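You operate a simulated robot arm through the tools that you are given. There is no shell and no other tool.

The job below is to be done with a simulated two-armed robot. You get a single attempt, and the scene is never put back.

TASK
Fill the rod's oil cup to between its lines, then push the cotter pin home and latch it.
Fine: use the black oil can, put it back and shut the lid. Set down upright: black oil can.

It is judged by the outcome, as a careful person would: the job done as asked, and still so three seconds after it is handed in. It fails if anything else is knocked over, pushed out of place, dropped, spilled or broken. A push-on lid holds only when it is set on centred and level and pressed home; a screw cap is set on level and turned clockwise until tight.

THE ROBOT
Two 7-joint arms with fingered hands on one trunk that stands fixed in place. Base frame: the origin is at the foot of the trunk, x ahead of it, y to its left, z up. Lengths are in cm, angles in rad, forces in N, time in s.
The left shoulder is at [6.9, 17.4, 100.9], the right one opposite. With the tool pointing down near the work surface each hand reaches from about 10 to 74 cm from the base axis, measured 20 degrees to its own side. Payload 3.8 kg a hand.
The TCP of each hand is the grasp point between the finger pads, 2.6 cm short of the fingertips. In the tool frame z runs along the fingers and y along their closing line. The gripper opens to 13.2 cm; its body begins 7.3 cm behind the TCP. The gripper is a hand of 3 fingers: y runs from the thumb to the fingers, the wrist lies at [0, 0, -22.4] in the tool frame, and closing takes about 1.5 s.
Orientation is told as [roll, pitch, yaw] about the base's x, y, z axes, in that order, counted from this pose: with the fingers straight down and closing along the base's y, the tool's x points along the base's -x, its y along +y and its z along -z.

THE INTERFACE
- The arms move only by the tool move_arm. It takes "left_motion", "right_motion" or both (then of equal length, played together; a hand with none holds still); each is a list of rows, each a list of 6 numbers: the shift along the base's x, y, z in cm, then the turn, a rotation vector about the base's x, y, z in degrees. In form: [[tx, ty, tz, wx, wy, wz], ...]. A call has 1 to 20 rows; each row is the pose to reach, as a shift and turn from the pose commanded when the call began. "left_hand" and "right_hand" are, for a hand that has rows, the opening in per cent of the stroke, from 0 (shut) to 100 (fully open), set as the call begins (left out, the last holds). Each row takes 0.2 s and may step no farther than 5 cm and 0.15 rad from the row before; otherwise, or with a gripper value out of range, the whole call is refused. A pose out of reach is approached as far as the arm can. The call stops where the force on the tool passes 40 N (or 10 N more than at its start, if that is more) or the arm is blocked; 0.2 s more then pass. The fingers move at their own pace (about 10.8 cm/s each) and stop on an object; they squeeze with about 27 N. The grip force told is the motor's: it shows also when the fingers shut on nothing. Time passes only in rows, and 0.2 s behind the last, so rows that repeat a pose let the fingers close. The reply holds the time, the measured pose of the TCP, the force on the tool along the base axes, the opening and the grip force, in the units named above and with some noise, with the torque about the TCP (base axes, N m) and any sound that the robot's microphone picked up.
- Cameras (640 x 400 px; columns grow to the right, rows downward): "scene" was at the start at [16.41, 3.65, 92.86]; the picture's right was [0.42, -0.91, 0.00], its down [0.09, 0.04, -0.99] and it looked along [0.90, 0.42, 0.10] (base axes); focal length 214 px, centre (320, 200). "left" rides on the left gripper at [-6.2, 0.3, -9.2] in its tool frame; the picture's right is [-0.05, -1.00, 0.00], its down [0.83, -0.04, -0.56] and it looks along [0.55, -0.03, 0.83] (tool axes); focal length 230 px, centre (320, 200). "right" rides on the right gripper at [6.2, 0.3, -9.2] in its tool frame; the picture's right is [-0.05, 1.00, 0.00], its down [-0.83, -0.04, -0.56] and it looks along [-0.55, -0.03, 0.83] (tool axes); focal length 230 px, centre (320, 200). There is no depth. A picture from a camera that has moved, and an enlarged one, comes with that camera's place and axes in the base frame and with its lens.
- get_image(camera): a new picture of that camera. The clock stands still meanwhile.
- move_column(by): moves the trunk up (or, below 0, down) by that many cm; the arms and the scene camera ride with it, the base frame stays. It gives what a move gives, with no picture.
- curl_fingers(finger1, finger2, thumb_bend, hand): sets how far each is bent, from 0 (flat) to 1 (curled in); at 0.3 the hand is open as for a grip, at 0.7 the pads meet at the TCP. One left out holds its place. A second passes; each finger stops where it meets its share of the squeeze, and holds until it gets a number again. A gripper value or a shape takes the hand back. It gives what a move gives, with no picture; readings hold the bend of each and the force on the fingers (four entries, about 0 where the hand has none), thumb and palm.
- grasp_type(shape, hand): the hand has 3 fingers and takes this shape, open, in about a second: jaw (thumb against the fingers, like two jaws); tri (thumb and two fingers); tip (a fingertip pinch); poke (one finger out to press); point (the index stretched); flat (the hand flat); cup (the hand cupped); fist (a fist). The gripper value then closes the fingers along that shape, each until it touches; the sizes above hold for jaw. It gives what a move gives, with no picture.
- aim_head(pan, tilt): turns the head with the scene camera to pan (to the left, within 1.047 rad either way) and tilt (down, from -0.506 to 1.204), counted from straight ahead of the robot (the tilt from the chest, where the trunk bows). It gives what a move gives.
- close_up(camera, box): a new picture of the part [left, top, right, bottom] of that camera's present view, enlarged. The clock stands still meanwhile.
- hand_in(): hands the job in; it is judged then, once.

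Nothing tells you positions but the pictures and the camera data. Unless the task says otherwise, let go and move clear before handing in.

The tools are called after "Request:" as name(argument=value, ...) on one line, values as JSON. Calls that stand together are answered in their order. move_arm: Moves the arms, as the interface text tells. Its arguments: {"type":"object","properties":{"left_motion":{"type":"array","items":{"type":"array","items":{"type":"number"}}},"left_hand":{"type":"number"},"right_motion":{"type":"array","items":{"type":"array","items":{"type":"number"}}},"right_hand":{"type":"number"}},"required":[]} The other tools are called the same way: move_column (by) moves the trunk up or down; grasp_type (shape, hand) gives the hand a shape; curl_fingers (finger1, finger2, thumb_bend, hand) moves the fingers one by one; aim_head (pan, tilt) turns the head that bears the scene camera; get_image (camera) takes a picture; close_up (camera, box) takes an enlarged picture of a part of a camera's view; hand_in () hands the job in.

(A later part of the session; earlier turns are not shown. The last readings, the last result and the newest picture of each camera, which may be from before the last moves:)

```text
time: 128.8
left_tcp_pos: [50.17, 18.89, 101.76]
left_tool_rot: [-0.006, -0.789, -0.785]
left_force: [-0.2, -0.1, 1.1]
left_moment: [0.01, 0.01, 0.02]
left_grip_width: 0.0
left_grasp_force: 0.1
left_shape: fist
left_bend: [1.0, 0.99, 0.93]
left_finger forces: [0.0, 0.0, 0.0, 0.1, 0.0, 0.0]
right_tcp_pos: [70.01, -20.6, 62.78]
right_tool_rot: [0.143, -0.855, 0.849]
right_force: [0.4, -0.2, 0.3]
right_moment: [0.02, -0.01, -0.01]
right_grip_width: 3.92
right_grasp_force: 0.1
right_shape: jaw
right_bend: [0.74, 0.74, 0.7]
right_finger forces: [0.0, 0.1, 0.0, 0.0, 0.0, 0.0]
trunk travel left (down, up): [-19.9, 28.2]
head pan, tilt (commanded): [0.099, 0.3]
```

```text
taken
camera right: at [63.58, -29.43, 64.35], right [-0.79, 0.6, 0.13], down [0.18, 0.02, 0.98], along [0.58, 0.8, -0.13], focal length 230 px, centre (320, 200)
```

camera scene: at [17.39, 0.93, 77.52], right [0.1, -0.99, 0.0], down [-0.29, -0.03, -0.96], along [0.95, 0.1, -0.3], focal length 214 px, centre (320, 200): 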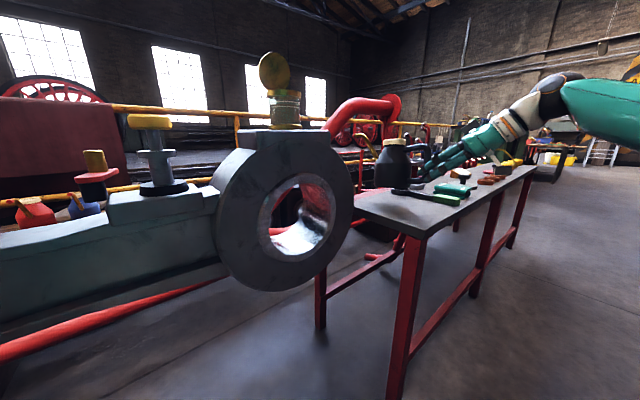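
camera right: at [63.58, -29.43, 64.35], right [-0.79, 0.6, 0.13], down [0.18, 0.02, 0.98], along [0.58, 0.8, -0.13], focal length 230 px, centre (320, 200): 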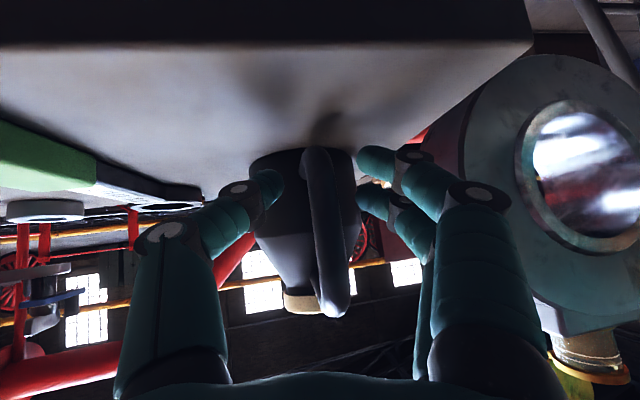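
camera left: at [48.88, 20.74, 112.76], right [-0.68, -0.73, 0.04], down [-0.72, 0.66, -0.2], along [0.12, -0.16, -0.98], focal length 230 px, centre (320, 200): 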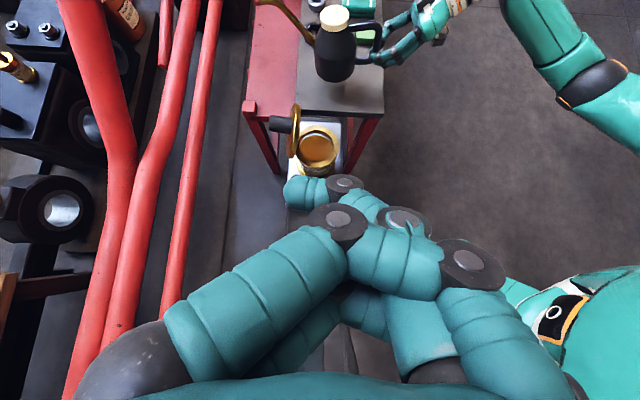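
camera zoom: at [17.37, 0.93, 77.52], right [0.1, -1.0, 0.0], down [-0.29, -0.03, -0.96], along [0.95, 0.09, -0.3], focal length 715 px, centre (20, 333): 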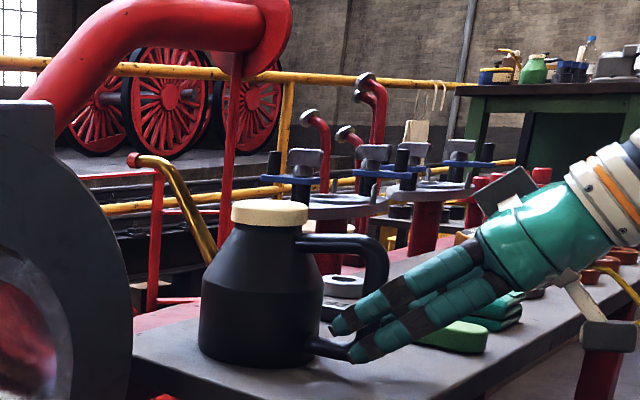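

The can stands upright on its own. I open wider and withdraw the hand straight back and up, clear of the handle.

Request:
move_arm(right_motion=[[0, 0, 0, 0, 0, 0], [0, 0, 0, 0, 0, 0], [-0.5, -0.6, 0.7, 0, 0, 0], [-1.5, -1.7, 2, 0, 0, 0], [-3, -3.4, 3.9, 0, 0, 0], [-4.5, -5.1, 5.9, 0, 0, 0], [-6, -6.8, 7.9, 0, 0, 0], [-7.5, -7.5, 10.5, 0, 0, 0]], right_hand=60)

Request:
get_image(camera="right")

Request:
close_up(camera="scene", box=[330, 100, 490, 220])

```text
time: 130.6
left_tcp_pos: [50.17, 19.03, 101.96]
left_tool_rot: [-0.004, -0.788, -0.783]
left_force: [0.3, 0.7, 0.5]
left_moment: [0.0, 0.01, 0.0]
left_grip_width: 0.0
left_grasp_force: 0.1
left_shape: fist
left_bend: [1.0, 0.99, 0.93]
left_finger forces: [0.1, 0.0, 0.0, 0.0, 0.1, 0.0]
right_tcp_pos: [62.28, -28.18, 73.3]
right_tool_rot: [0.144, -0.85, 0.849]
right_force: [0.0, 0.3, 0.4]
right_moment: [0.0, 0.01, 0.01]
right_grip_width: 7.87
right_grasp_force: 0.0
right_shape: jaw
right_bend: [0.71, 0.71, 0.71]
right_finger forces: [0.1, 0.1, 0.1, 0.1, 0.0, 0.0]
trunk travel left (down, up): [-19.9, 28.2]
head pan, tilt (commanded): [0.099, 0.3]
```

```text
taken
camera right: at [55.77, -37.03, 74.95], right [-0.79, 0.6, 0.13], down [0.18, 0.02, 0.98], along [0.58, 0.8, -0.13], focal length 230 px, centre (320, 200)
```

right: 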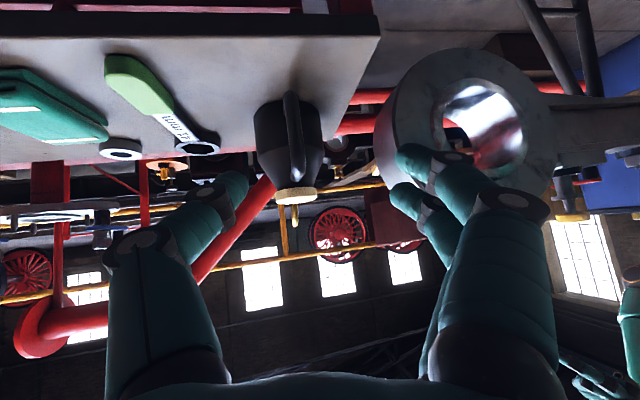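

```text
3.33 times, centred on (410, 160) of scene
camera zoom: at [17.36, 0.93, 77.53], right [0.1, -1.0, 0.0], down [-0.29, -0.03, -0.96], along [0.95, 0.09, -0.3], focal length 715 px, centre (20, 333)
```

zoom: 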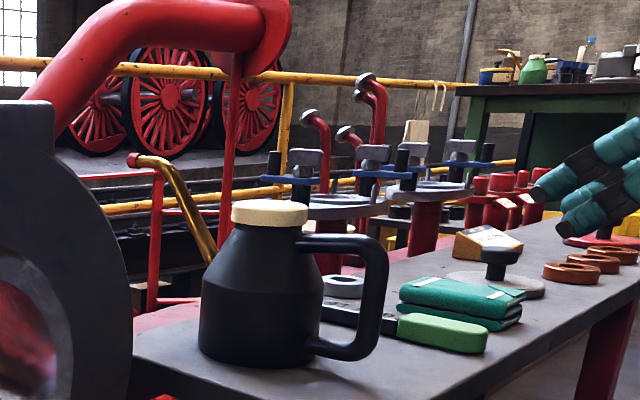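

The can is back in place and upright. Next I move the right hand to a neutral spot with a view of the cup, and bring the left fist around to the far side of the open lid, to push it shut.

Request:
move_arm(right_motion=[[-2, 0, 3, -2.8, 4.2, -4.9], [-4, 1, 6, -5.6, 8.5, -9.8], [-6, 3, 9, -8.4, 12.8, -14.7], [-8, 5, 12, -11.2, 17, -19.6], [-10, 7.5, 15, -14, 21.2, -24.5], [-12, 10, 18, -16.8, 25.5, -29.4], [-13.5, 12.5, 21, -19.6, 29.8, -34.3], [-15, 15, 23, -22.4, 34, -39.2], [-16, 17, 25, -25.2, 38.3, -44.1], [-17.3, 19.2, 26.7, -28, 42.5, -49]])

Request:
move_arm(left_motion=[[1.7, 1.7, 0, 0, 0, 0], [3.5, 3.5, 0, 0, 0, 0], [5.2, 5.2, 0, 0, 0, 0], [6.9, 7, 0, 0, 0, 0], [8.6, 5.3, -0.5, 0, 0, 0], [10.3, 3.6, -1, 0, 0, 0], [12, 1.9, -2, 0, 0, 0], [13.7, 0.2, -3.5, 0, 0, 0]])

Request:
get_image(camera="right")

Request:
get_image(camera="left")

Request:
get_image(camera="scene")

```text
time: 132.8
left_tcp_pos: [50.11, 18.83, 101.78]
left_tool_rot: [-0.005, -0.789, -0.785]
left_force: [0.7, 0.4, 0.0]
left_moment: [-0.01, 0.02, 0.01]
left_grip_width: 0.0
left_grasp_force: 0.0
left_shape: fist
left_bend: [1.0, 0.99, 0.93]
left_finger forces: [0.0, 0.1, 0.1, 0.0, 0.1, 0.0]
right_tcp_pos: [45.08, -8.99, 100.05]
right_tool_rot: [-0.003, -0.001, 0.0]
right_force: [-0.6, 0.0, -0.3]
right_moment: [0.01, -0.02, -0.02]
right_grip_width: 7.86
right_grasp_force: 0.0
right_shape: jaw
right_bend: [0.71, 0.71, 0.71]
right_finger forces: [0.0, 0.0, 0.0, 0.0, 0.0, 0.0]
trunk travel left (down, up): [-19.9, 28.2]
head pan, tilt (commanded): [0.099, 0.3]
```

```text
time: 134.6
left_tcp_pos: [64.08, 19.1, 98.12]
left_tool_rot: [-0.004, -0.789, -0.785]
left_force: [0.1, 0.3, 0.3]
left_moment: [-0.01, 0.02, 0.01]
left_grip_width: 0.0
left_grasp_force: 0.1
left_shape: fist
left_bend: [1.0, 0.99, 0.93]
left_finger forces: [0.0, 0.0, 0.0, 0.0, 0.0, 0.0]
right_tcp_pos: [45.16, -9.04, 99.95]
right_tool_rot: [0.001, -0.003, 0.0]
right_force: [-0.6, -0.1, 0.1]
right_moment: [0.01, -0.01, 0.02]
right_grip_width: 7.88
right_grasp_force: 0.1
right_shape: jaw
right_bend: [0.71, 0.71, 0.71]
right_finger forces: [0.0, 0.0, 0.0, 0.0, 0.1, 0.1]
trunk travel left (down, up): [-19.9, 28.2]
head pan, tilt (commanded): [0.099, 0.3]
```

```text
taken
camera right: at [39.07, -8.67, 109.46], right [0.05, 1.0, 0.0], down [0.83, -0.04, 0.56], along [0.56, -0.03, -0.83], focal length 230 px, centre (320, 200)
```

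right: 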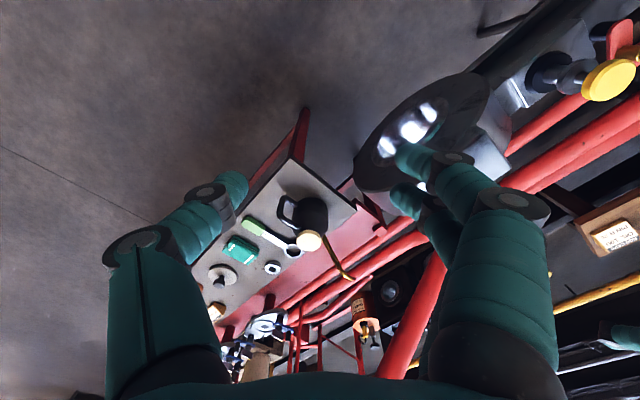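

```text
taken
camera left: at [62.77, 20.89, 109.18], right [-0.68, -0.73, 0.04], down [-0.72, 0.66, -0.2], along [0.12, -0.16, -0.98], focal length 230 px, centre (320, 200)
```

left: 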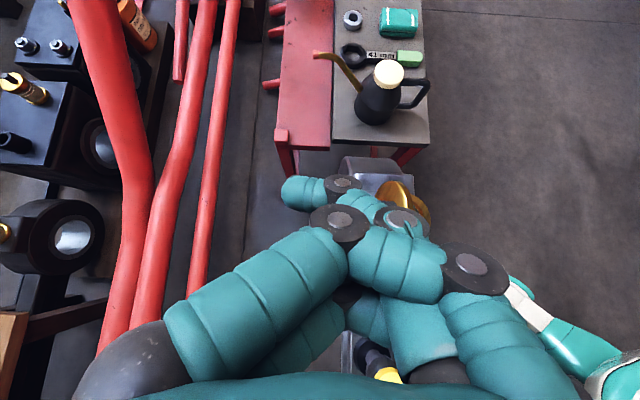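

```text
taken
camera scene: at [17.38, 0.92, 77.52], right [0.1, -1.0, 0.0], down [-0.29, -0.03, -0.96], along [0.95, 0.09, -0.3], focal length 214 px, centre (320, 200)
```

scene: 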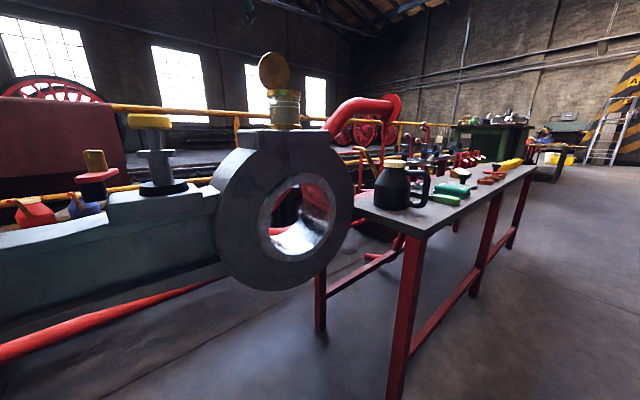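

The left fist is on the far side of the lid, aligned. I aim the head at the cup and lower the fist to the height of the lid's peg.

Request:
aim_head(pan=0.25, tilt=0.1)

Request:
move_arm(left_motion=[[0, 0, -2, 0, 0, 0], [0, 0, -4, 0, 0, 0], [0, 0, -6, 0, 0, 0], [0, 0, -7.9, 0, 0, 0]])

Request:
close_up(camera="scene", box=[240, 60, 400, 190])

Request:
get_image(camera="left")

```text
time: 135.3
left_tcp_pos: [64.04, 19.08, 98.25]
left_tool_rot: [-0.005, -0.788, -0.784]
left_force: [-0.1, -0.2, 0.1]
left_moment: [0.05, 0.02, -0.04]
left_grip_width: 0.0
left_grasp_force: 0.1
left_shape: fist
left_bend: [1.0, 0.99, 0.93]
left_finger forces: [0.0, 0.1, 0.0, 0.0, 0.1, 0.0]
right_tcp_pos: [45.27, -9.08, 99.99]
right_tool_rot: [0.0, -0.001, 0.002]
right_force: [0.8, -0.1, -0.1]
right_moment: [0.0, 0.0, -0.02]
right_grip_width: 7.88
right_grasp_force: 0.0
right_shape: jaw
right_bend: [0.71, 0.71, 0.71]
right_finger forces: [0.0, 0.1, 0.0, 0.0, 0.0, 0.1]
trunk travel left (down, up): [-19.9, 28.2]
head pan, tilt (commanded): [0.25, 0.099]
```

```text
time: 136.3
left_tcp_pos: [63.85, 19.35, 90.07]
left_tool_rot: [-0.004, -0.79, -0.783]
left_force: [-0.4, -0.5, -0.2]
left_moment: [0.02, -0.01, -0.01]
left_grip_width: 0.0
left_grasp_force: 0.1
left_shape: fist
left_bend: [1.0, 0.99, 0.93]
left_finger forces: [0.0, 0.0, 0.1, 0.1, 0.0, 0.1]
right_tcp_pos: [45.1, -8.9, 100.07]
right_tool_rot: [0.0, -0.003, 0.002]
right_force: [-0.1, 0.4, 0.5]
right_moment: [-0.01, -0.02, -0.02]
right_grip_width: 7.86
right_grasp_force: 0.0
right_shape: jaw
right_bend: [0.71, 0.71, 0.71]
right_finger forces: [0.0, 0.0, 0.0, 0.1, 0.0, 0.1]
trunk travel left (down, up): [-19.9, 28.2]
head pan, tilt (commanded): [0.25, 0.099]
```

```text
3.08 times, centred on (320, 125) of scene
camera zoom: at [17.0, 2.28, 79.39], right [0.25, -0.97, 0.0], down [-0.1, -0.02, -0.99], along [0.96, 0.25, -0.1], focal length 660 px, centre (320, 431)
```

zoom: 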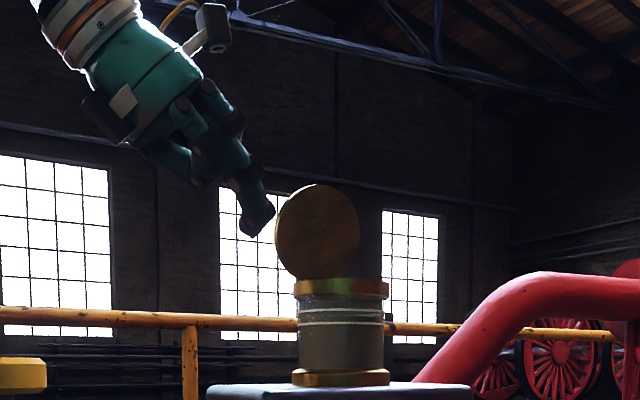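

```text
taken
camera left: at [62.42, 21.11, 101.03], right [-0.68, -0.73, 0.04], down [-0.72, 0.66, -0.2], along [0.12, -0.16, -0.98], focal length 230 px, centre (320, 200)
```

left: 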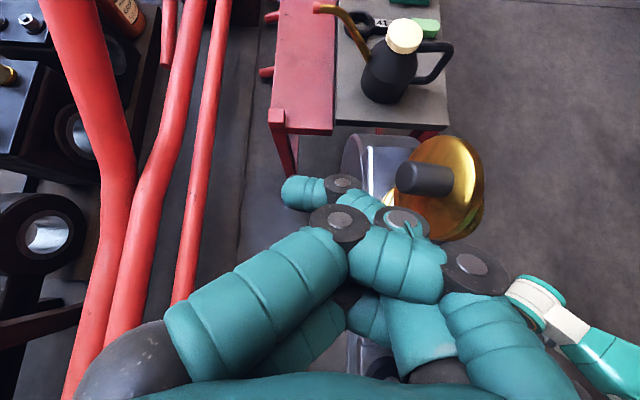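

The fist's thumb is lined up with the peg's end, about 2 cm away. I push toward the cup in small steps and watch the lid.

Request:
move_arm(left_motion=[[-0.6, -0.6, 0, 0, 0, 0], [-1.2, -1.2, 0, 0, 0, 0], [-1.8, -1.8, 0, 0, 0, 0], [-2.4, -2.4, 0, 0, 0, 0]])

Request:
close_up(camera="scene", box=[240, 60, 400, 190])

Request:
get_image(camera="left")

```text
time: 137.3
left_tcp_pos: [61.06, 16.86, 90.09]
left_tool_rot: [-0.003, -0.788, -0.783]
left_force: [0.8, 0.6, 1.0]
left_moment: [0.0, 0.01, 0.01]
left_grip_width: 0.01
left_grasp_force: 0.1
left_shape: fist
left_bend: [1.0, 0.99, 0.93]
left_finger forces: [0.0, 0.1, 0.0, 0.0, 0.8, 0.0]
right_tcp_pos: [45.22, -9.12, 100.03]
right_tool_rot: [0.0, -0.005, 0.001]
right_force: [1.0, -0.1, -0.1]
right_moment: [0.03, 0.02, 0.02]
right_grip_width: 7.87
right_grasp_force: 0.0
right_shape: jaw
right_bend: [0.71, 0.71, 0.71]
right_finger forces: [0.0, 0.1, 0.0, 0.0, 0.0, 0.0]
trunk travel left (down, up): [-19.9, 28.2]
head pan, tilt (commanded): [0.25, 0.099]
```

```text
3.08 times, centred on (320, 125) of scene
camera zoom: at [16.99, 2.27, 79.39], right [0.25, -0.97, 0.0], down [-0.1, -0.02, -1.0], along [0.96, 0.25, -0.1], focal length 660 px, centre (320, 431)
```

zoom: 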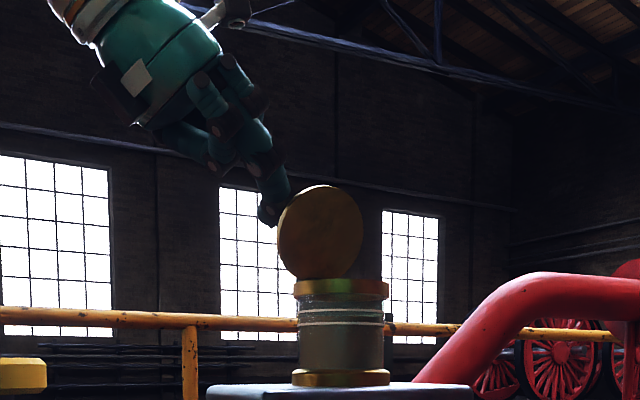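

```text
taken
camera left: at [59.8, 18.7, 101.16], right [-0.68, -0.73, 0.04], down [-0.72, 0.66, -0.2], along [0.12, -0.16, -0.98], focal length 230 px, centre (320, 200)
```

left: 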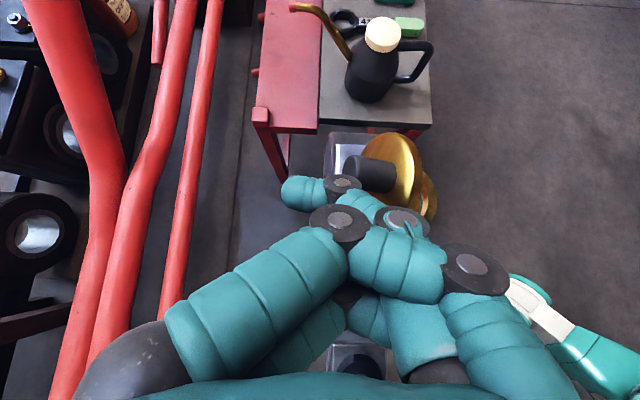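

The thumb has met the peg and the lid starts to move. I keep pushing.

Request:
move_arm(left_motion=[[-0.5, -0.5, 0, 0, 0, 0], [-1.0, -1.0, 0, 0, 0, 0], [-1.5, -1.5, 0, 0, 0, 0], [-2.0, -2.0, 0, 0, 0, 0]])

Request:
close_up(camera="scene", box=[240, 60, 400, 190])

Request:
get_image(camera="left")

```text
time: 138.3
left_tcp_pos: [59.35, 14.91, 90.13]
left_tool_rot: [-0.004, -0.789, -0.783]
left_force: [0.6, 0.9, 0.9]
left_moment: [0.02, -0.02, -0.03]
left_grip_width: 0.0
left_grasp_force: 0.0
left_shape: fist
left_bend: [1.0, 0.99, 0.93]
left_finger forces: [0.0, 0.0, 0.0, 0.0, 0.2, 0.0]
right_tcp_pos: [45.13, -8.98, 100.08]
right_tool_rot: [0.002, -0.002, 0.002]
right_force: [0.7, 0.2, -0.2]
right_moment: [-0.01, -0.02, -0.02]
right_grip_width: 7.9
right_grasp_force: 0.1
right_shape: jaw
right_bend: [0.71, 0.71, 0.71]
right_finger forces: [0.0, 0.0, 0.0, 0.0, 0.0, 0.0]
trunk travel left (down, up): [-19.9, 28.2]
head pan, tilt (commanded): [0.25, 0.099]
```

```text
3.08 times, centred on (320, 125) of scene
camera zoom: at [17.0, 2.27, 79.39], right [0.25, -0.97, 0.0], down [-0.1, -0.02, -1.0], along [0.96, 0.25, -0.1], focal length 660 px, centre (320, 431)
```

zoom: 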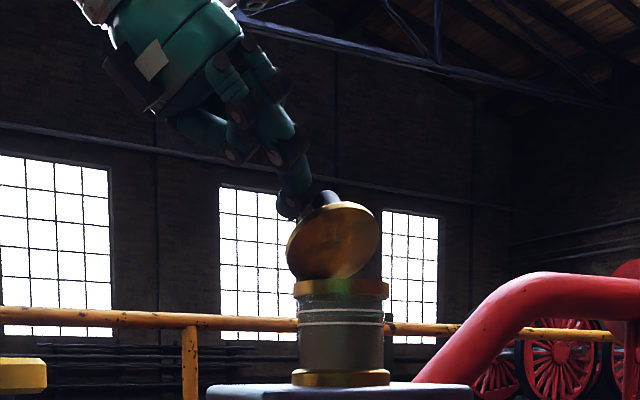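

```text
taken
camera left: at [58.02, 16.77, 101.16], right [-0.68, -0.73, 0.04], down [-0.72, 0.66, -0.2], along [0.12, -0.16, -0.98], focal length 230 px, centre (320, 200)
```

left: 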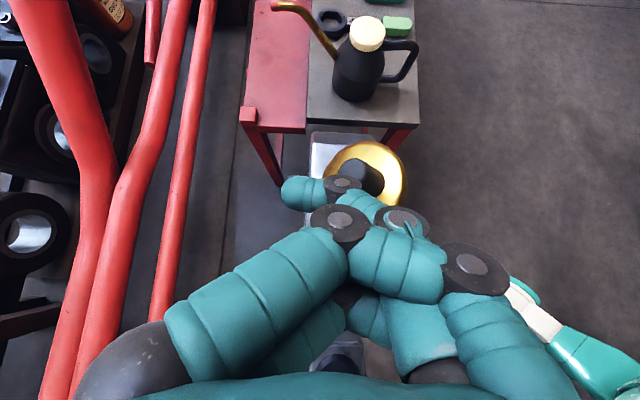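

The lid is down to about 40° and stays where I leave it. I continue along its arc, forward and downward.

Request:
move_arm(left_motion=[[-0.4, -0.4, -0.1, 0, 0, 0], [-0.8, -0.8, -0.3, 0, 0, 0], [-1.2, -1.2, -0.6, 0, 0, 0], [-1.5, -1.5, -0.9, 0, 0, 0]])

Request:
close_up(camera="scene", box=[240, 60, 400, 190])

Request:
get_image(camera="left")

```text
time: 139.3
left_tcp_pos: [57.86, 13.43, 89.39]
left_tool_rot: [-0.003, -0.79, -0.785]
left_force: [0.5, 0.9, 0.0]
left_moment: [-0.02, 0.02, -0.02]
left_grip_width: 0.0
left_grasp_force: 0.1
left_shape: fist
left_bend: [1.0, 0.99, 0.93]
left_finger forces: [0.0, 0.0, 0.1, 0.0, 0.1, 0.0]
right_tcp_pos: [45.13, -8.92, 100.11]
right_tool_rot: [0.001, -0.002, 0.001]
right_force: [-0.2, 0.8, -0.5]
right_moment: [0.03, 0.03, -0.02]
right_grip_width: 7.89
right_grasp_force: 0.0
right_shape: jaw
right_bend: [0.71, 0.71, 0.71]
right_finger forces: [0.0, 0.0, 0.0, 0.1, 0.0, 0.0]
trunk travel left (down, up): [-19.9, 28.2]
head pan, tilt (commanded): [0.25, 0.099]
```

```text
3.08 times, centred on (320, 125) of scene
camera zoom: at [17.0, 2.27, 79.39], right [0.25, -0.97, 0.0], down [-0.1, -0.02, -1.0], along [0.96, 0.25, -0.1], focal length 660 px, centre (320, 431)
```

zoom: 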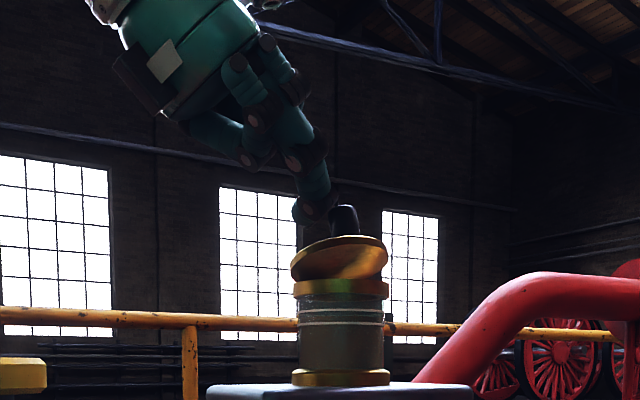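

```text
taken
camera left: at [56.47, 15.2, 100.29], right [-0.68, -0.73, 0.04], down [-0.72, 0.66, -0.2], along [0.12, -0.16, -0.98], focal length 230 px, centre (320, 200)
```

left: 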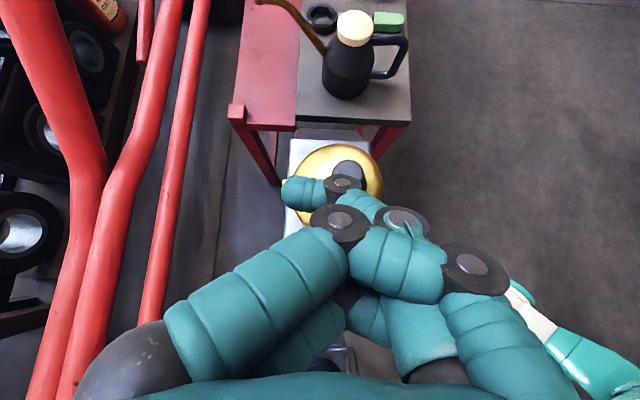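

The lid is at about 15°. I lift the fist, place it over the peg and press down to shut it.

Request:
move_arm(left_motion=[[0.2, 0.2, 1.3, 0, 0, 0], [0.2, 0.2, 2.8, 0, 0, 0], [-0.3, -0.5, 3.0, 0, 0, 0], [-0.73, -1.15, 3.0, 0, 0, 0], [-0.73, -1.15, 2, 0, 0, 0], [-0.73, -1.15, 1.2, 0, 0, 0], [-0.73, -1.15, 0.6, 0, 0, 0], [-0.73, -1.15, 0.1, 0, 0, 0]])

Request:
close_up(camera="scene", box=[240, 60, 400, 190])

Request:
get_image(camera="left")

```text
time: 141.1
left_tcp_pos: [57.03, 12.15, 89.41]
left_tool_rot: [-0.003, -0.788, -0.783]
left_force: [-0.2, 0.4, 0.3]
left_moment: [-0.02, -0.01, 0.01]
left_grip_width: 0.0
left_grasp_force: 0.1
left_shape: fist
left_bend: [1.0, 0.99, 0.93]
left_finger forces: [0.1, 0.1, 0.0, 0.0, 0.2, 0.1]
right_tcp_pos: [45.13, -9.03, 100.04]
right_tool_rot: [0.002, -0.002, 0.003]
right_force: [0.2, -0.7, 0.2]
right_moment: [0.02, 0.0, 0.0]
right_grip_width: 7.88
right_grasp_force: 0.0
right_shape: jaw
right_bend: [0.71, 0.71, 0.71]
right_finger forces: [0.1, 0.1, 0.0, 0.1, 0.0, 0.0]
trunk travel left (down, up): [-19.9, 28.2]
head pan, tilt (commanded): [0.25, 0.099]
```

```text
3.08 times, centred on (320, 125) of scene
camera zoom: at [17.0, 2.27, 79.39], right [0.25, -0.97, 0.0], down [-0.1, -0.02, -1.0], along [0.96, 0.25, -0.1], focal length 660 px, centre (320, 431)
```

zoom: 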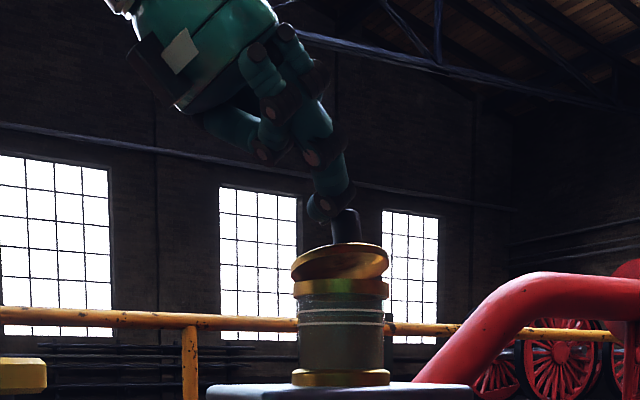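

```text
taken
camera left: at [55.7, 13.96, 100.3], right [-0.68, -0.73, 0.04], down [-0.72, 0.66, -0.2], along [0.12, -0.16, -0.98], focal length 230 px, centre (320, 200)
```

left: 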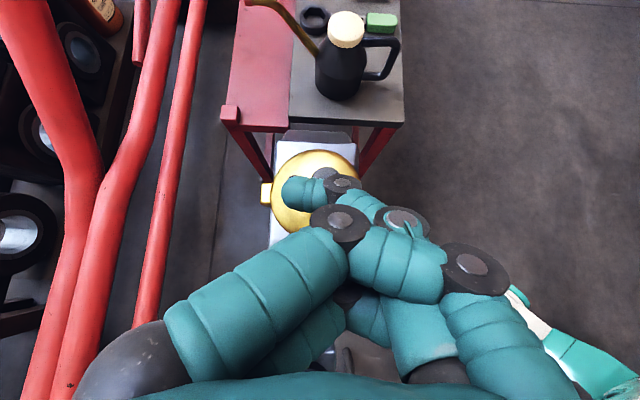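

The thumb came down just beside the peg. I raise it, move about 1 cm further over the peg, and press down again.

Request:
move_arm(left_motion=[[0, 0, 1.0, 0, 0, 0], [0, 0, 2.2, 0, 0, 0], [0.35, -0.35, 2.4, 0, 0, 0], [0.7, -0.7, 2.4, 0, 0, 0], [0.7, -0.7, 1.8, 0, 0, 0], [0.7, -0.7, 1.2, 0, 0, 0], [0.7, -0.7, 0.8, 0, 0, 0]])

Request:
close_up(camera="scene", box=[240, 60, 400, 190])

Request:
close_up(camera="left", box=[240, 110, 420, 250])

```text
time: 142.7
left_tcp_pos: [57.77, 11.36, 90.12]
left_tool_rot: [-0.005, -0.788, -0.784]
left_force: [0.4, 0.1, 0.4]
left_moment: [-0.01, 0.05, 0.01]
left_grip_width: 0.0
left_grasp_force: 0.1
left_shape: fist
left_bend: [1.0, 0.99, 0.93]
left_finger forces: [0.0, 0.1, 0.1, 0.1, 0.1, 0.0]
right_tcp_pos: [45.29, -9.02, 100.14]
right_tool_rot: [-0.001, -0.004, 0.003]
right_force: [0.1, 0.4, 0.2]
right_moment: [-0.03, -0.01, 0.02]
right_grip_width: 7.9
right_grasp_force: 0.2
right_shape: jaw
right_bend: [0.71, 0.71, 0.71]
right_finger forces: [0.0, 0.0, 0.0, 0.1, 0.0, 0.0]
trunk travel left (down, up): [-19.9, 28.2]
head pan, tilt (commanded): [0.25, 0.099]
```

```text
3.08 times, centred on (320, 125) of scene
camera zoom: at [17.0, 2.27, 79.39], right [0.25, -0.97, 0.0], down [-0.1, -0.02, -1.0], along [0.96, 0.25, -0.1], focal length 660 px, centre (320, 431)
```

zoom: 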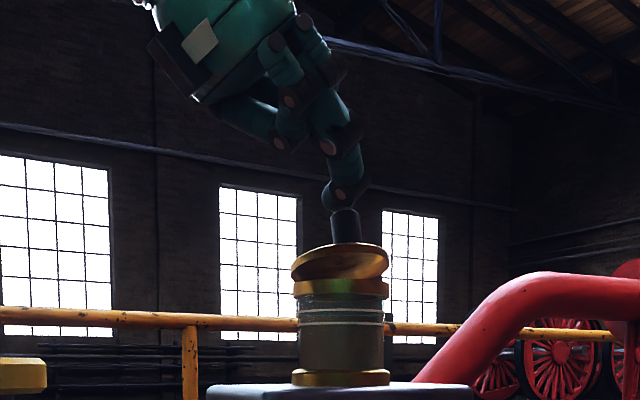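

```text
2.86 times, centred on (330, 180) of left
camera zoom: at [56.51, 13.22, 101.06], right [-0.68, -0.73, 0.04], down [-0.72, 0.66, -0.2], along [0.12, -0.16, -0.98], focal length 657 px, centre (291, 257)
```

zoom: 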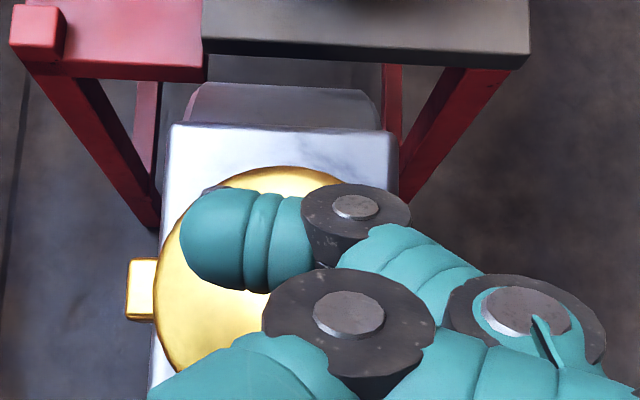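

The thumb is now right above the peg. I press down in small steps.

Request:
move_arm(left_motion=[[0, 0, -0.3, 0, 0, 0], [0, 0, -0.6, 0, 0, 0], [0, 0, -0.9, 0, 0, 0], [0, 0, -1.2, 0, 0, 0]])

Request:
close_up(camera="scene", box=[240, 60, 400, 190])

```text
time: 143.7
left_tcp_pos: [57.71, 11.32, 88.89]
left_tool_rot: [-0.007, -0.79, -0.784]
left_force: [0.4, 0.0, 0.4]
left_moment: [-0.01, 0.01, 0.0]
left_grip_width: 0.0
left_grasp_force: 0.1
left_shape: fist
left_bend: [1.0, 0.99, 0.93]
left_finger forces: [0.0, 0.0, 0.0, 0.1, 0.2, 0.0]
right_tcp_pos: [45.12, -9.08, 100.09]
right_tool_rot: [0.001, -0.001, 0.002]
right_force: [-0.6, -0.6, -0.8]
right_moment: [-0.01, -0.01, 0.0]
right_grip_width: 7.87
right_grasp_force: 0.1
right_shape: jaw
right_bend: [0.71, 0.71, 0.71]
right_finger forces: [0.1, 0.1, 0.0, 0.0, 0.0, 0.0]
trunk travel left (down, up): [-19.9, 28.2]
head pan, tilt (commanded): [0.25, 0.099]
```

```text
3.08 times, centred on (320, 125) of scene
camera zoom: at [17.0, 2.27, 79.39], right [0.25, -0.97, 0.0], down [-0.1, -0.02, -1.0], along [0.96, 0.25, -0.1], focal length 660 px, centre (320, 431)
```

zoom: 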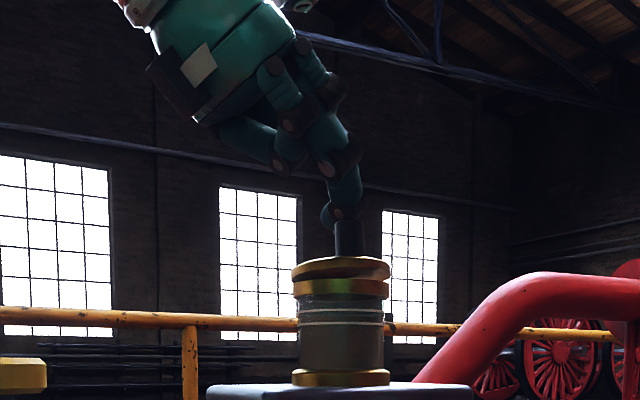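

The lid is nearly down, with almost no resistance. I keep pressing in small steps until it is home.

Request:
move_arm(left_motion=[[0, 0, -0.2, 0, 0, 0], [0, 0, -0.4, 0, 0, 0], [0, 0, -0.6, 0, 0, 0]])

Request:
move_arm(left_motion=[[0, 0, -0.2, 0, 0, 0], [0, 0, -0.4, 0, 0, 0]])

Request:
close_up(camera="scene", box=[290, 105, 370, 190])

```text
time: 144.5
left_tcp_pos: [57.72, 11.35, 88.56]
left_tool_rot: [-0.001, -0.793, -0.783]
left_force: [-2.5, 0.6, 5.5]
left_moment: [-0.03, 0.06, 0.01]
left_grip_width: 0.01
left_grasp_force: 0.1
left_shape: fist
left_bend: [1.0, 0.99, 0.93]
left_finger forces: [0.0, 0.0, 0.1, 0.0, 5.2, 0.0]
right_tcp_pos: [45.19, -8.99, 99.89]
right_tool_rot: [-0.001, -0.003, 0.002]
right_force: [-0.4, 0.9, -0.9]
right_moment: [-0.03, 0.02, -0.01]
right_grip_width: 7.89
right_grasp_force: 0.0
right_shape: jaw
right_bend: [0.71, 0.71, 0.71]
right_finger forces: [0.1, 0.0, 0.0, 0.0, 0.1, 0.1]
trunk travel left (down, up): [-19.9, 28.2]
head pan, tilt (commanded): [0.25, 0.099]
```

```text
time: 145.1
left_tcp_pos: [57.63, 11.32, 88.31]
left_tool_rot: [-0.001, -0.797, -0.788]
left_force: [-1.5, -1.3, 19.1]
left_moment: [-0.2, 0.17, -0.03]
left_grip_width: 0.0
left_grasp_force: 0.0
left_shape: fist
left_bend: [1.0, 0.99, 0.93]
left_finger forces: [0.0, 0.0, 0.0, 0.0, 18.8, 0.1]
right_tcp_pos: [45.07, -9.07, 100.26]
right_tool_rot: [0.0, -0.003, 0.002]
right_force: [0.0, -0.8, -1.2]
right_moment: [0.0, 0.0, -0.02]
right_grip_width: 7.89
right_grasp_force: 0.0
right_shape: jaw
right_bend: [0.71, 0.71, 0.71]
right_finger forces: [0.0, 0.0, 0.0, 0.0, 0.0, 0.0]
trunk travel left (down, up): [-19.9, 28.2]
head pan, tilt (commanded): [0.25, 0.099]
```

```text
4.71 times, centred on (330, 148) of scene
camera zoom: at [16.9, 2.25, 79.43], right [0.25, -0.97, 0.0], down [-0.09, -0.02, -1.0], along [0.96, 0.25, -0.1], focal length 1009 px, centre (273, 447)
```

zoom: 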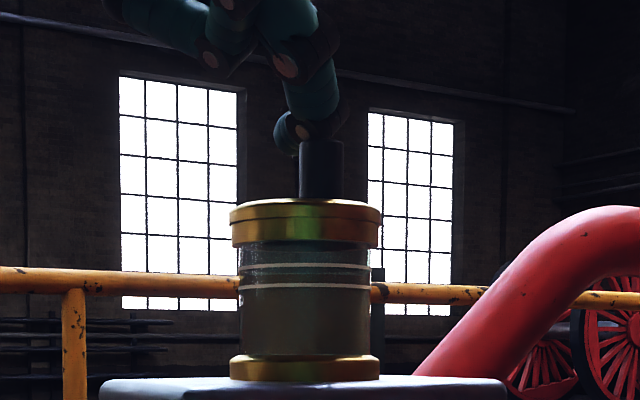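

The lid is shut and level (pressed with 19 N). I raise the left fist off and bring it, pointing straight down, above the yellow cotter knob.

Request:
move_arm(left_motion=[[-0.2, 0.2, 1.5, 0, 0, 0], [-0.8, 0.8, 3.5, 0, 0, 0], [-1.5, 1.5, 6, 0, 0, 0], [-3.0, 3.15, 6, 2.3, 5.4, 5.3], [-4.5, 4.8, 5.5, 4.5, 10.8, 10.7], [-6.0, 6.45, 5, 6.8, 16.2, 16], [-7.5, 8.1, 4.5, 9, 21.6, 21.4], [-8.9, 9.75, 4, 11.3, 27, 26.7], [-10.4, 11.4, 3.5, 13.5, 32.4, 32], [-11.9, 13.05, 3, 15.8, 37.8, 37.4], [-13.4, 14.7, 3, 18, 43.2, 42.7]])

Request:
get_image(camera="left")

Request:
aim_head(pan=0.6, tilt=0.3)

Request:
get_image(camera="scene")

```text
time: 147.5
left_tcp_pos: [44.32, 26.1, 90.98]
left_tool_rot: [-0.001, 0.012, 0.006]
left_force: [-0.3, 0.6, -0.6]
left_moment: [0.05, 0.0, 0.0]
left_grip_width: 0.01
left_grasp_force: 0.1
left_shape: fist
left_bend: [1.0, 0.99, 0.93]
left_finger forces: [0.0, 0.0, 0.1, 0.1, 0.1, 0.0]
right_tcp_pos: [45.15, -9.03, 100.11]
right_tool_rot: [0.0, -0.003, 0.002]
right_force: [-0.6, -0.6, 0.6]
right_moment: [0.0, 0.03, -0.02]
right_grip_width: 7.87
right_grasp_force: 0.1
right_shape: jaw
right_bend: [0.71, 0.71, 0.71]
right_finger forces: [0.0, 0.1, 0.0, 0.1, 0.1, 0.0]
trunk travel left (down, up): [-19.9, 28.2]
head pan, tilt (commanded): [0.25, 0.099]
```

```text
taken
camera left: at [50.56, 26.55, 100.2], right [0.06, -1.0, 0.0], down [-0.82, -0.05, 0.56], along [-0.56, -0.03, -0.83], focal length 230 px, centre (320, 200)
```

left: 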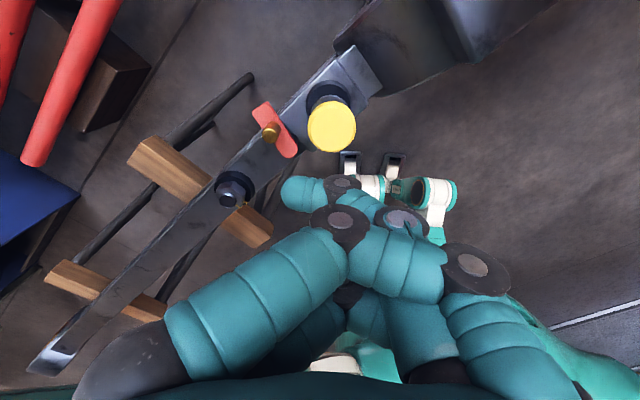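

```text
time: 148.4
left_tcp_pos: [44.41, 26.11, 91.03]
left_tool_rot: [0.003, 0.007, 0.005]
left_force: [0.0, 0.0, 0.3]
left_moment: [-0.02, 0.0, 0.02]
left_grip_width: 0.0
left_grasp_force: 0.1
left_shape: fist
left_bend: [1.0, 0.98, 0.93]
left_finger forces: [0.1, 0.0, 0.0, 0.1, 0.0, 0.0]
right_tcp_pos: [45.15, -9.14, 99.89]
right_tool_rot: [0.0, -0.001, -0.001]
right_force: [-0.2, 0.2, -0.2]
right_moment: [-0.02, -0.01, 0.03]
right_grip_width: 7.87
right_grasp_force: 0.0
right_shape: jaw
right_bend: [0.71, 0.71, 0.71]
right_finger forces: [0.1, 0.0, 0.0, 0.0, 0.1, 0.0]
trunk travel left (down, up): [-19.9, 28.2]
head pan, tilt (commanded): [0.6, 0.3]
```

```text
taken
camera scene: at [15.79, 5.27, 77.53], right [0.56, -0.83, 0.0], down [-0.24, -0.17, -0.96], along [0.79, 0.54, -0.3], focal length 214 px, centre (320, 200)
```

scene: 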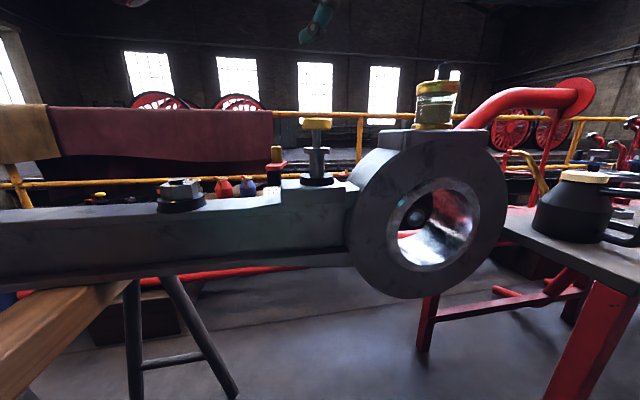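

The yellow knob is directly under the fist (knob ≈ (44.3, 25.2)). I zoom in on the cotter from the head camera to get the starting picture.

Request:
close_up(camera="scene", box=[250, 100, 370, 200])

```text
4.00 times, centred on (310, 150) of scene
camera zoom: at [15.79, 5.27, 77.53], right [0.56, -0.83, 0.0], down [-0.24, -0.17, -0.96], along [0.79, 0.54, -0.3], focal length 858 px, centre (360, 400)
```

zoom: 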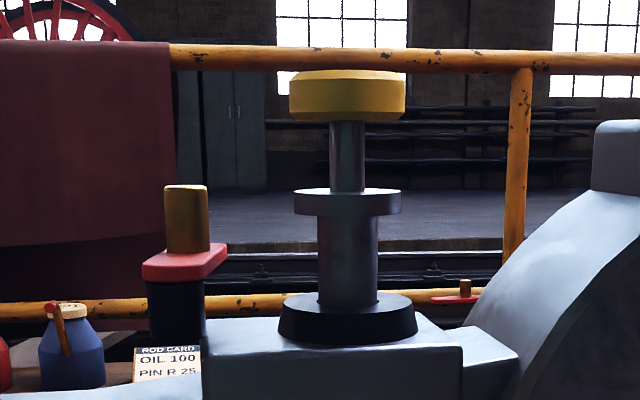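

I can see the pin clearly: about 3.3 cm of travel until its collar seats on the base ring, just under the latch lever's height. I lower the fist onto the yellow knob.

Request:
move_arm(left_motion=[[0, 0, -2.2, 0, 0, 0], [0, 0, -4.4, 0, 0, 0], [0, 0, -6.4, 0, 0, 0], [0, 0, -7.8, 0, 0, 0]])

Request:
close_up(camera="scene", box=[250, 60, 370, 190])

```text
time: 149.4
left_tcp_pos: [44.4, 26.2, 83.14]
left_tool_rot: [-0.001, 0.007, 0.003]
left_force: [0.0, 0.1, -0.1]
left_moment: [-0.01, -0.04, 0.01]
left_grip_width: 0.01
left_grasp_force: 0.1
left_shape: fist
left_bend: [1.0, 0.98, 0.93]
left_finger forces: [0.0, 0.1, 0.0, 0.1, 0.0, 0.0]
right_tcp_pos: [45.13, -9.0, 100.04]
right_tool_rot: [0.001, -0.002, 0.003]
right_force: [0.1, 0.7, 0.2]
right_moment: [0.0, -0.01, -0.01]
right_grip_width: 7.85
right_grasp_force: 0.1
right_shape: jaw
right_bend: [0.71, 0.71, 0.71]
right_finger forces: [0.0, 0.0, 0.1, 0.0, 0.1, 0.0]
trunk travel left (down, up): [-19.9, 28.2]
head pan, tilt (commanded): [0.6, 0.3]
```

```text
3.08 times, centred on (310, 125) of scene
camera zoom: at [15.79, 5.28, 77.52], right [0.56, -0.83, 0.0], down [-0.24, -0.17, -0.96], along [0.79, 0.54, -0.3], focal length 660 px, centre (351, 431)
```

zoom: 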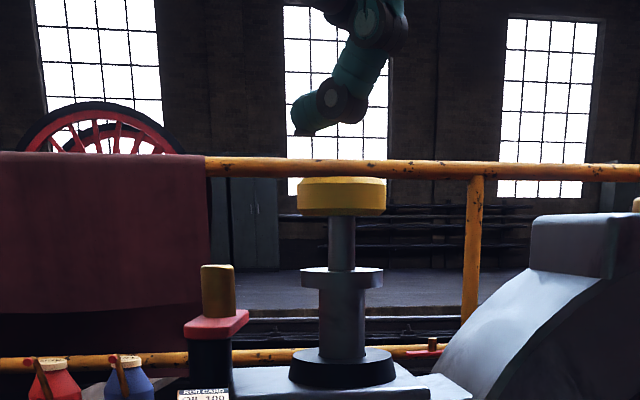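

The thumb tip would land near the knob's edge, so I shift about 1.7 cm to centre it, then press down step by step.

Request:
move_arm(left_motion=[[0.45, -0.7, 0, 0, 0, 0], [0.9, -1.4, 0, 0, 0, 0], [0.9, -1.4, -0.8, 0, 0, 0], [0.9, -1.4, -1.6, 0, 0, 0], [0.9, -1.4, -2.1, 0, 0, 0], [0.9, -1.4, -2.5, 0, 0, 0]])

Request:
close_up(camera="scene", box=[250, 60, 370, 190])

```text
time: 150.8
left_tcp_pos: [45.2, 24.75, 80.58]
left_tool_rot: [-0.001, 0.006, 0.003]
left_force: [0.5, -0.2, -0.2]
left_moment: [0.01, -0.02, 0.01]
left_grip_width: 0.0
left_grasp_force: 0.1
left_shape: fist
left_bend: [1.0, 0.98, 0.93]
left_finger forces: [0.1, 0.1, 0.0, 0.1, 0.7, 0.0]
right_tcp_pos: [45.1, -9.03, 99.92]
right_tool_rot: [0.002, 0.0, 0.001]
right_force: [0.2, 0.3, 0.6]
right_moment: [0.01, 0.0, -0.02]
right_grip_width: 7.85
right_grasp_force: 0.0
right_shape: jaw
right_bend: [0.71, 0.71, 0.71]
right_finger forces: [0.1, 0.1, 0.0, 0.0, 0.0, 0.0]
trunk travel left (down, up): [-19.9, 28.2]
head pan, tilt (commanded): [0.6, 0.3]
```

```text
3.08 times, centred on (310, 125) of scene
camera zoom: at [15.78, 5.27, 77.53], right [0.56, -0.83, 0.0], down [-0.24, -0.17, -0.96], along [0.79, 0.54, -0.3], focal length 660 px, centre (351, 431)
```

zoom: 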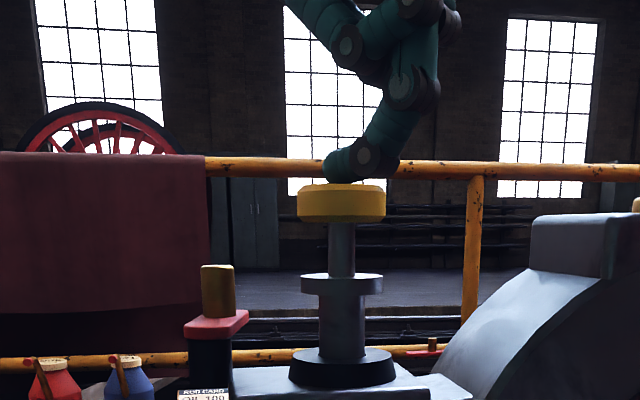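

The pin is moving down easily. I press on in small steps to the end of its travel.

Request:
move_arm(left_motion=[[0, 0, -0.4, 0, 0, 0], [0, 0, -0.8, 0, 0, 0], [0, 0, -1.2, 0, 0, 0], [0, 0, -1.6, 0, 0, 0], [0, 0, -2.0, 0, 0, 0]])

Request:
close_up(camera="scene", box=[250, 60, 370, 190])

```text
time: 152.0
left_tcp_pos: [45.3, 24.74, 78.64]
left_tool_rot: [0.0, 0.006, 0.003]
left_force: [-0.3, 0.7, 0.4]
left_moment: [0.01, -0.01, -0.02]
left_grip_width: 0.0
left_grasp_force: 0.0
left_shape: fist
left_bend: [1.0, 0.98, 0.93]
left_finger forces: [0.0, 0.0, 0.0, 0.0, 0.8, 0.0]
right_tcp_pos: [45.21, -9.1, 100.08]
right_tool_rot: [0.001, -0.003, 0.002]
right_force: [0.1, -0.6, 0.0]
right_moment: [0.03, 0.0, 0.02]
right_grip_width: 7.88
right_grasp_force: 0.1
right_shape: jaw
right_bend: [0.71, 0.71, 0.71]
right_finger forces: [0.0, 0.0, 0.1, 0.0, 0.0, 0.0]
trunk travel left (down, up): [-19.9, 28.2]
head pan, tilt (commanded): [0.6, 0.3]
```

```text
3.08 times, centred on (310, 125) of scene
camera zoom: at [15.78, 5.27, 77.53], right [0.56, -0.83, 0.0], down [-0.24, -0.17, -0.96], along [0.79, 0.54, -0.3], focal length 660 px, centre (351, 431)
```

zoom: 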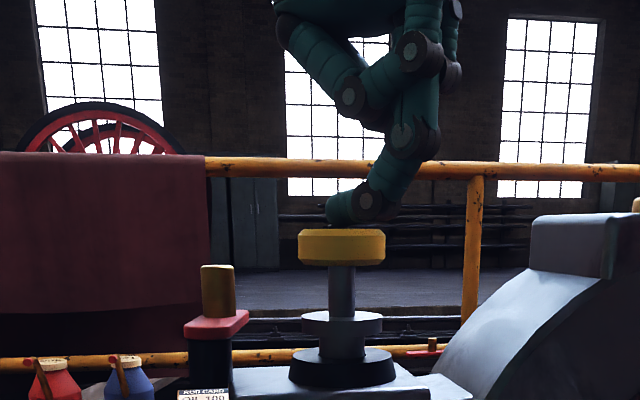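

About 1 cm of travel remains. I press on until it bottoms out.

Request:
move_arm(left_motion=[[0, 0, -0.3, 0, 0, 0], [0, 0, -0.6, 0, 0, 0], [0, 0, -0.9, 0, 0, 0]])

Request:
move_arm(left_motion=[[0, 0, -0.2, 0, 0, 0], [0, 0, -0.4, 0, 0, 0]])

Request:
close_up(camera="scene", box=[250, 60, 370, 190])

```text
time: 152.8
left_tcp_pos: [45.32, 24.73, 77.81]
left_tool_rot: [0.001, 0.009, 0.004]
left_force: [0.1, 0.5, 0.2]
left_moment: [0.01, -0.02, 0.01]
left_grip_width: 0.01
left_grasp_force: 0.1
left_shape: fist
left_bend: [1.0, 0.98, 0.93]
left_finger forces: [0.1, 0.1, 0.0, 0.0, 0.6, 0.1]
right_tcp_pos: [45.19, -8.95, 100.06]
right_tool_rot: [0.001, -0.004, 0.0]
right_force: [-0.2, -0.6, 0.2]
right_moment: [0.0, -0.02, 0.02]
right_grip_width: 7.89
right_grasp_force: 0.0
right_shape: jaw
right_bend: [0.71, 0.71, 0.71]
right_finger forces: [0.1, 0.1, 0.1, 0.0, 0.1, 0.1]
trunk travel left (down, up): [-19.9, 28.2]
head pan, tilt (commanded): [0.6, 0.3]
```

```text
time: 153.4
left_tcp_pos: [45.23, 24.7, 77.4]
left_tool_rot: [-0.001, 0.008, 0.003]
left_force: [-0.5, -1.9, 4.9]
left_moment: [0.01, 0.0, -0.01]
left_grip_width: 0.01
left_grasp_force: 0.1
left_shape: fist
left_bend: [1.0, 0.98, 0.93]
left_finger forces: [0.0, 0.1, 0.0, 0.0, 4.3, 0.1]
right_tcp_pos: [45.18, -9.07, 100.08]
right_tool_rot: [-0.001, -0.004, 0.001]
right_force: [-0.4, -0.3, -0.4]
right_moment: [0.01, -0.01, -0.04]
right_grip_width: 7.87
right_grasp_force: 0.1
right_shape: jaw
right_bend: [0.71, 0.71, 0.71]
right_finger forces: [0.0, 0.1, 0.0, 0.0, 0.0, 0.1]
trunk travel left (down, up): [-19.9, 28.2]
head pan, tilt (commanded): [0.6, 0.3]
```

```text
3.08 times, centred on (310, 125) of scene
camera zoom: at [15.76, 5.26, 77.54], right [0.56, -0.83, 0.0], down [-0.24, -0.17, -0.96], along [0.79, 0.54, -0.3], focal length 660 px, centre (351, 431)
```

zoom: 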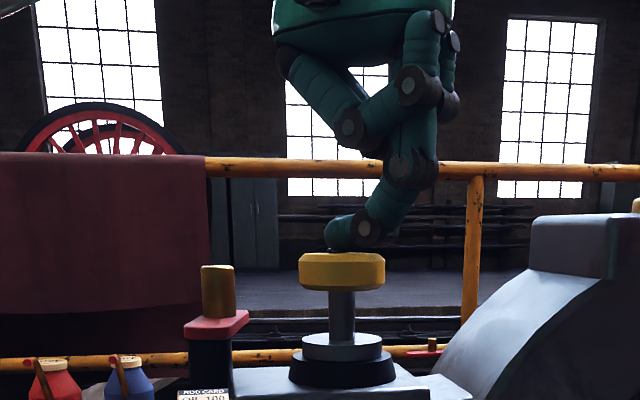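

The collar now sits on the base ring and force is building. I press a bit firmer to be sure it is home.

Request:
move_arm(left_motion=[[0, 0, -0.2, 0, 0, 0], [0, 0, -0.4, 0, 0, 0]])

Request:
close_up(camera="scene", box=[250, 100, 370, 200])

```text
time: 154.0
left_tcp_pos: [45.16, 24.64, 77.01]
left_tool_rot: [-0.003, 0.004, 0.004]
left_force: [-0.2, -6.6, 16.1]
left_moment: [0.0, 0.01, 0.0]
left_grip_width: 0.0
left_grasp_force: 0.1
left_shape: fist
left_bend: [1.0, 0.98, 0.94]
left_finger forces: [0.0, 0.0, 0.1, 0.1, 16.9, 0.0]
right_tcp_pos: [45.0, -9.1, 100.07]
right_tool_rot: [0.001, -0.002, 0.002]
right_force: [0.5, -0.8, -0.1]
right_moment: [-0.02, 0.03, -0.01]
right_grip_width: 7.87
right_grasp_force: 0.0
right_shape: jaw
right_bend: [0.71, 0.71, 0.71]
right_finger forces: [0.0, 0.0, 0.1, 0.0, 0.0, 0.1]
trunk travel left (down, up): [-19.9, 28.2]
head pan, tilt (commanded): [0.6, 0.3]
```

```text
4.00 times, centred on (310, 150) of scene
camera zoom: at [15.72, 5.21, 77.55], right [0.56, -0.83, 0.0], down [-0.24, -0.17, -0.96], along [0.79, 0.54, -0.29], focal length 858 px, centre (360, 400)
```

zoom: 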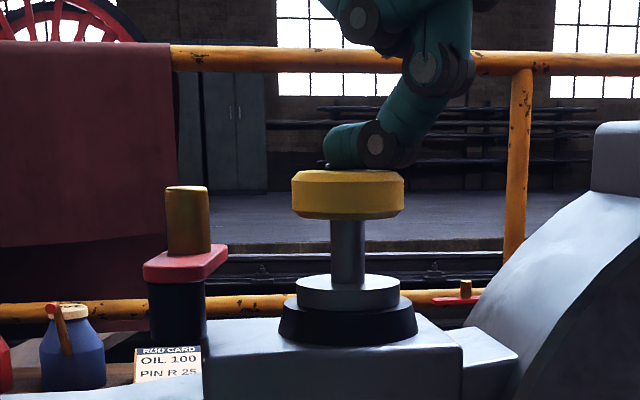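

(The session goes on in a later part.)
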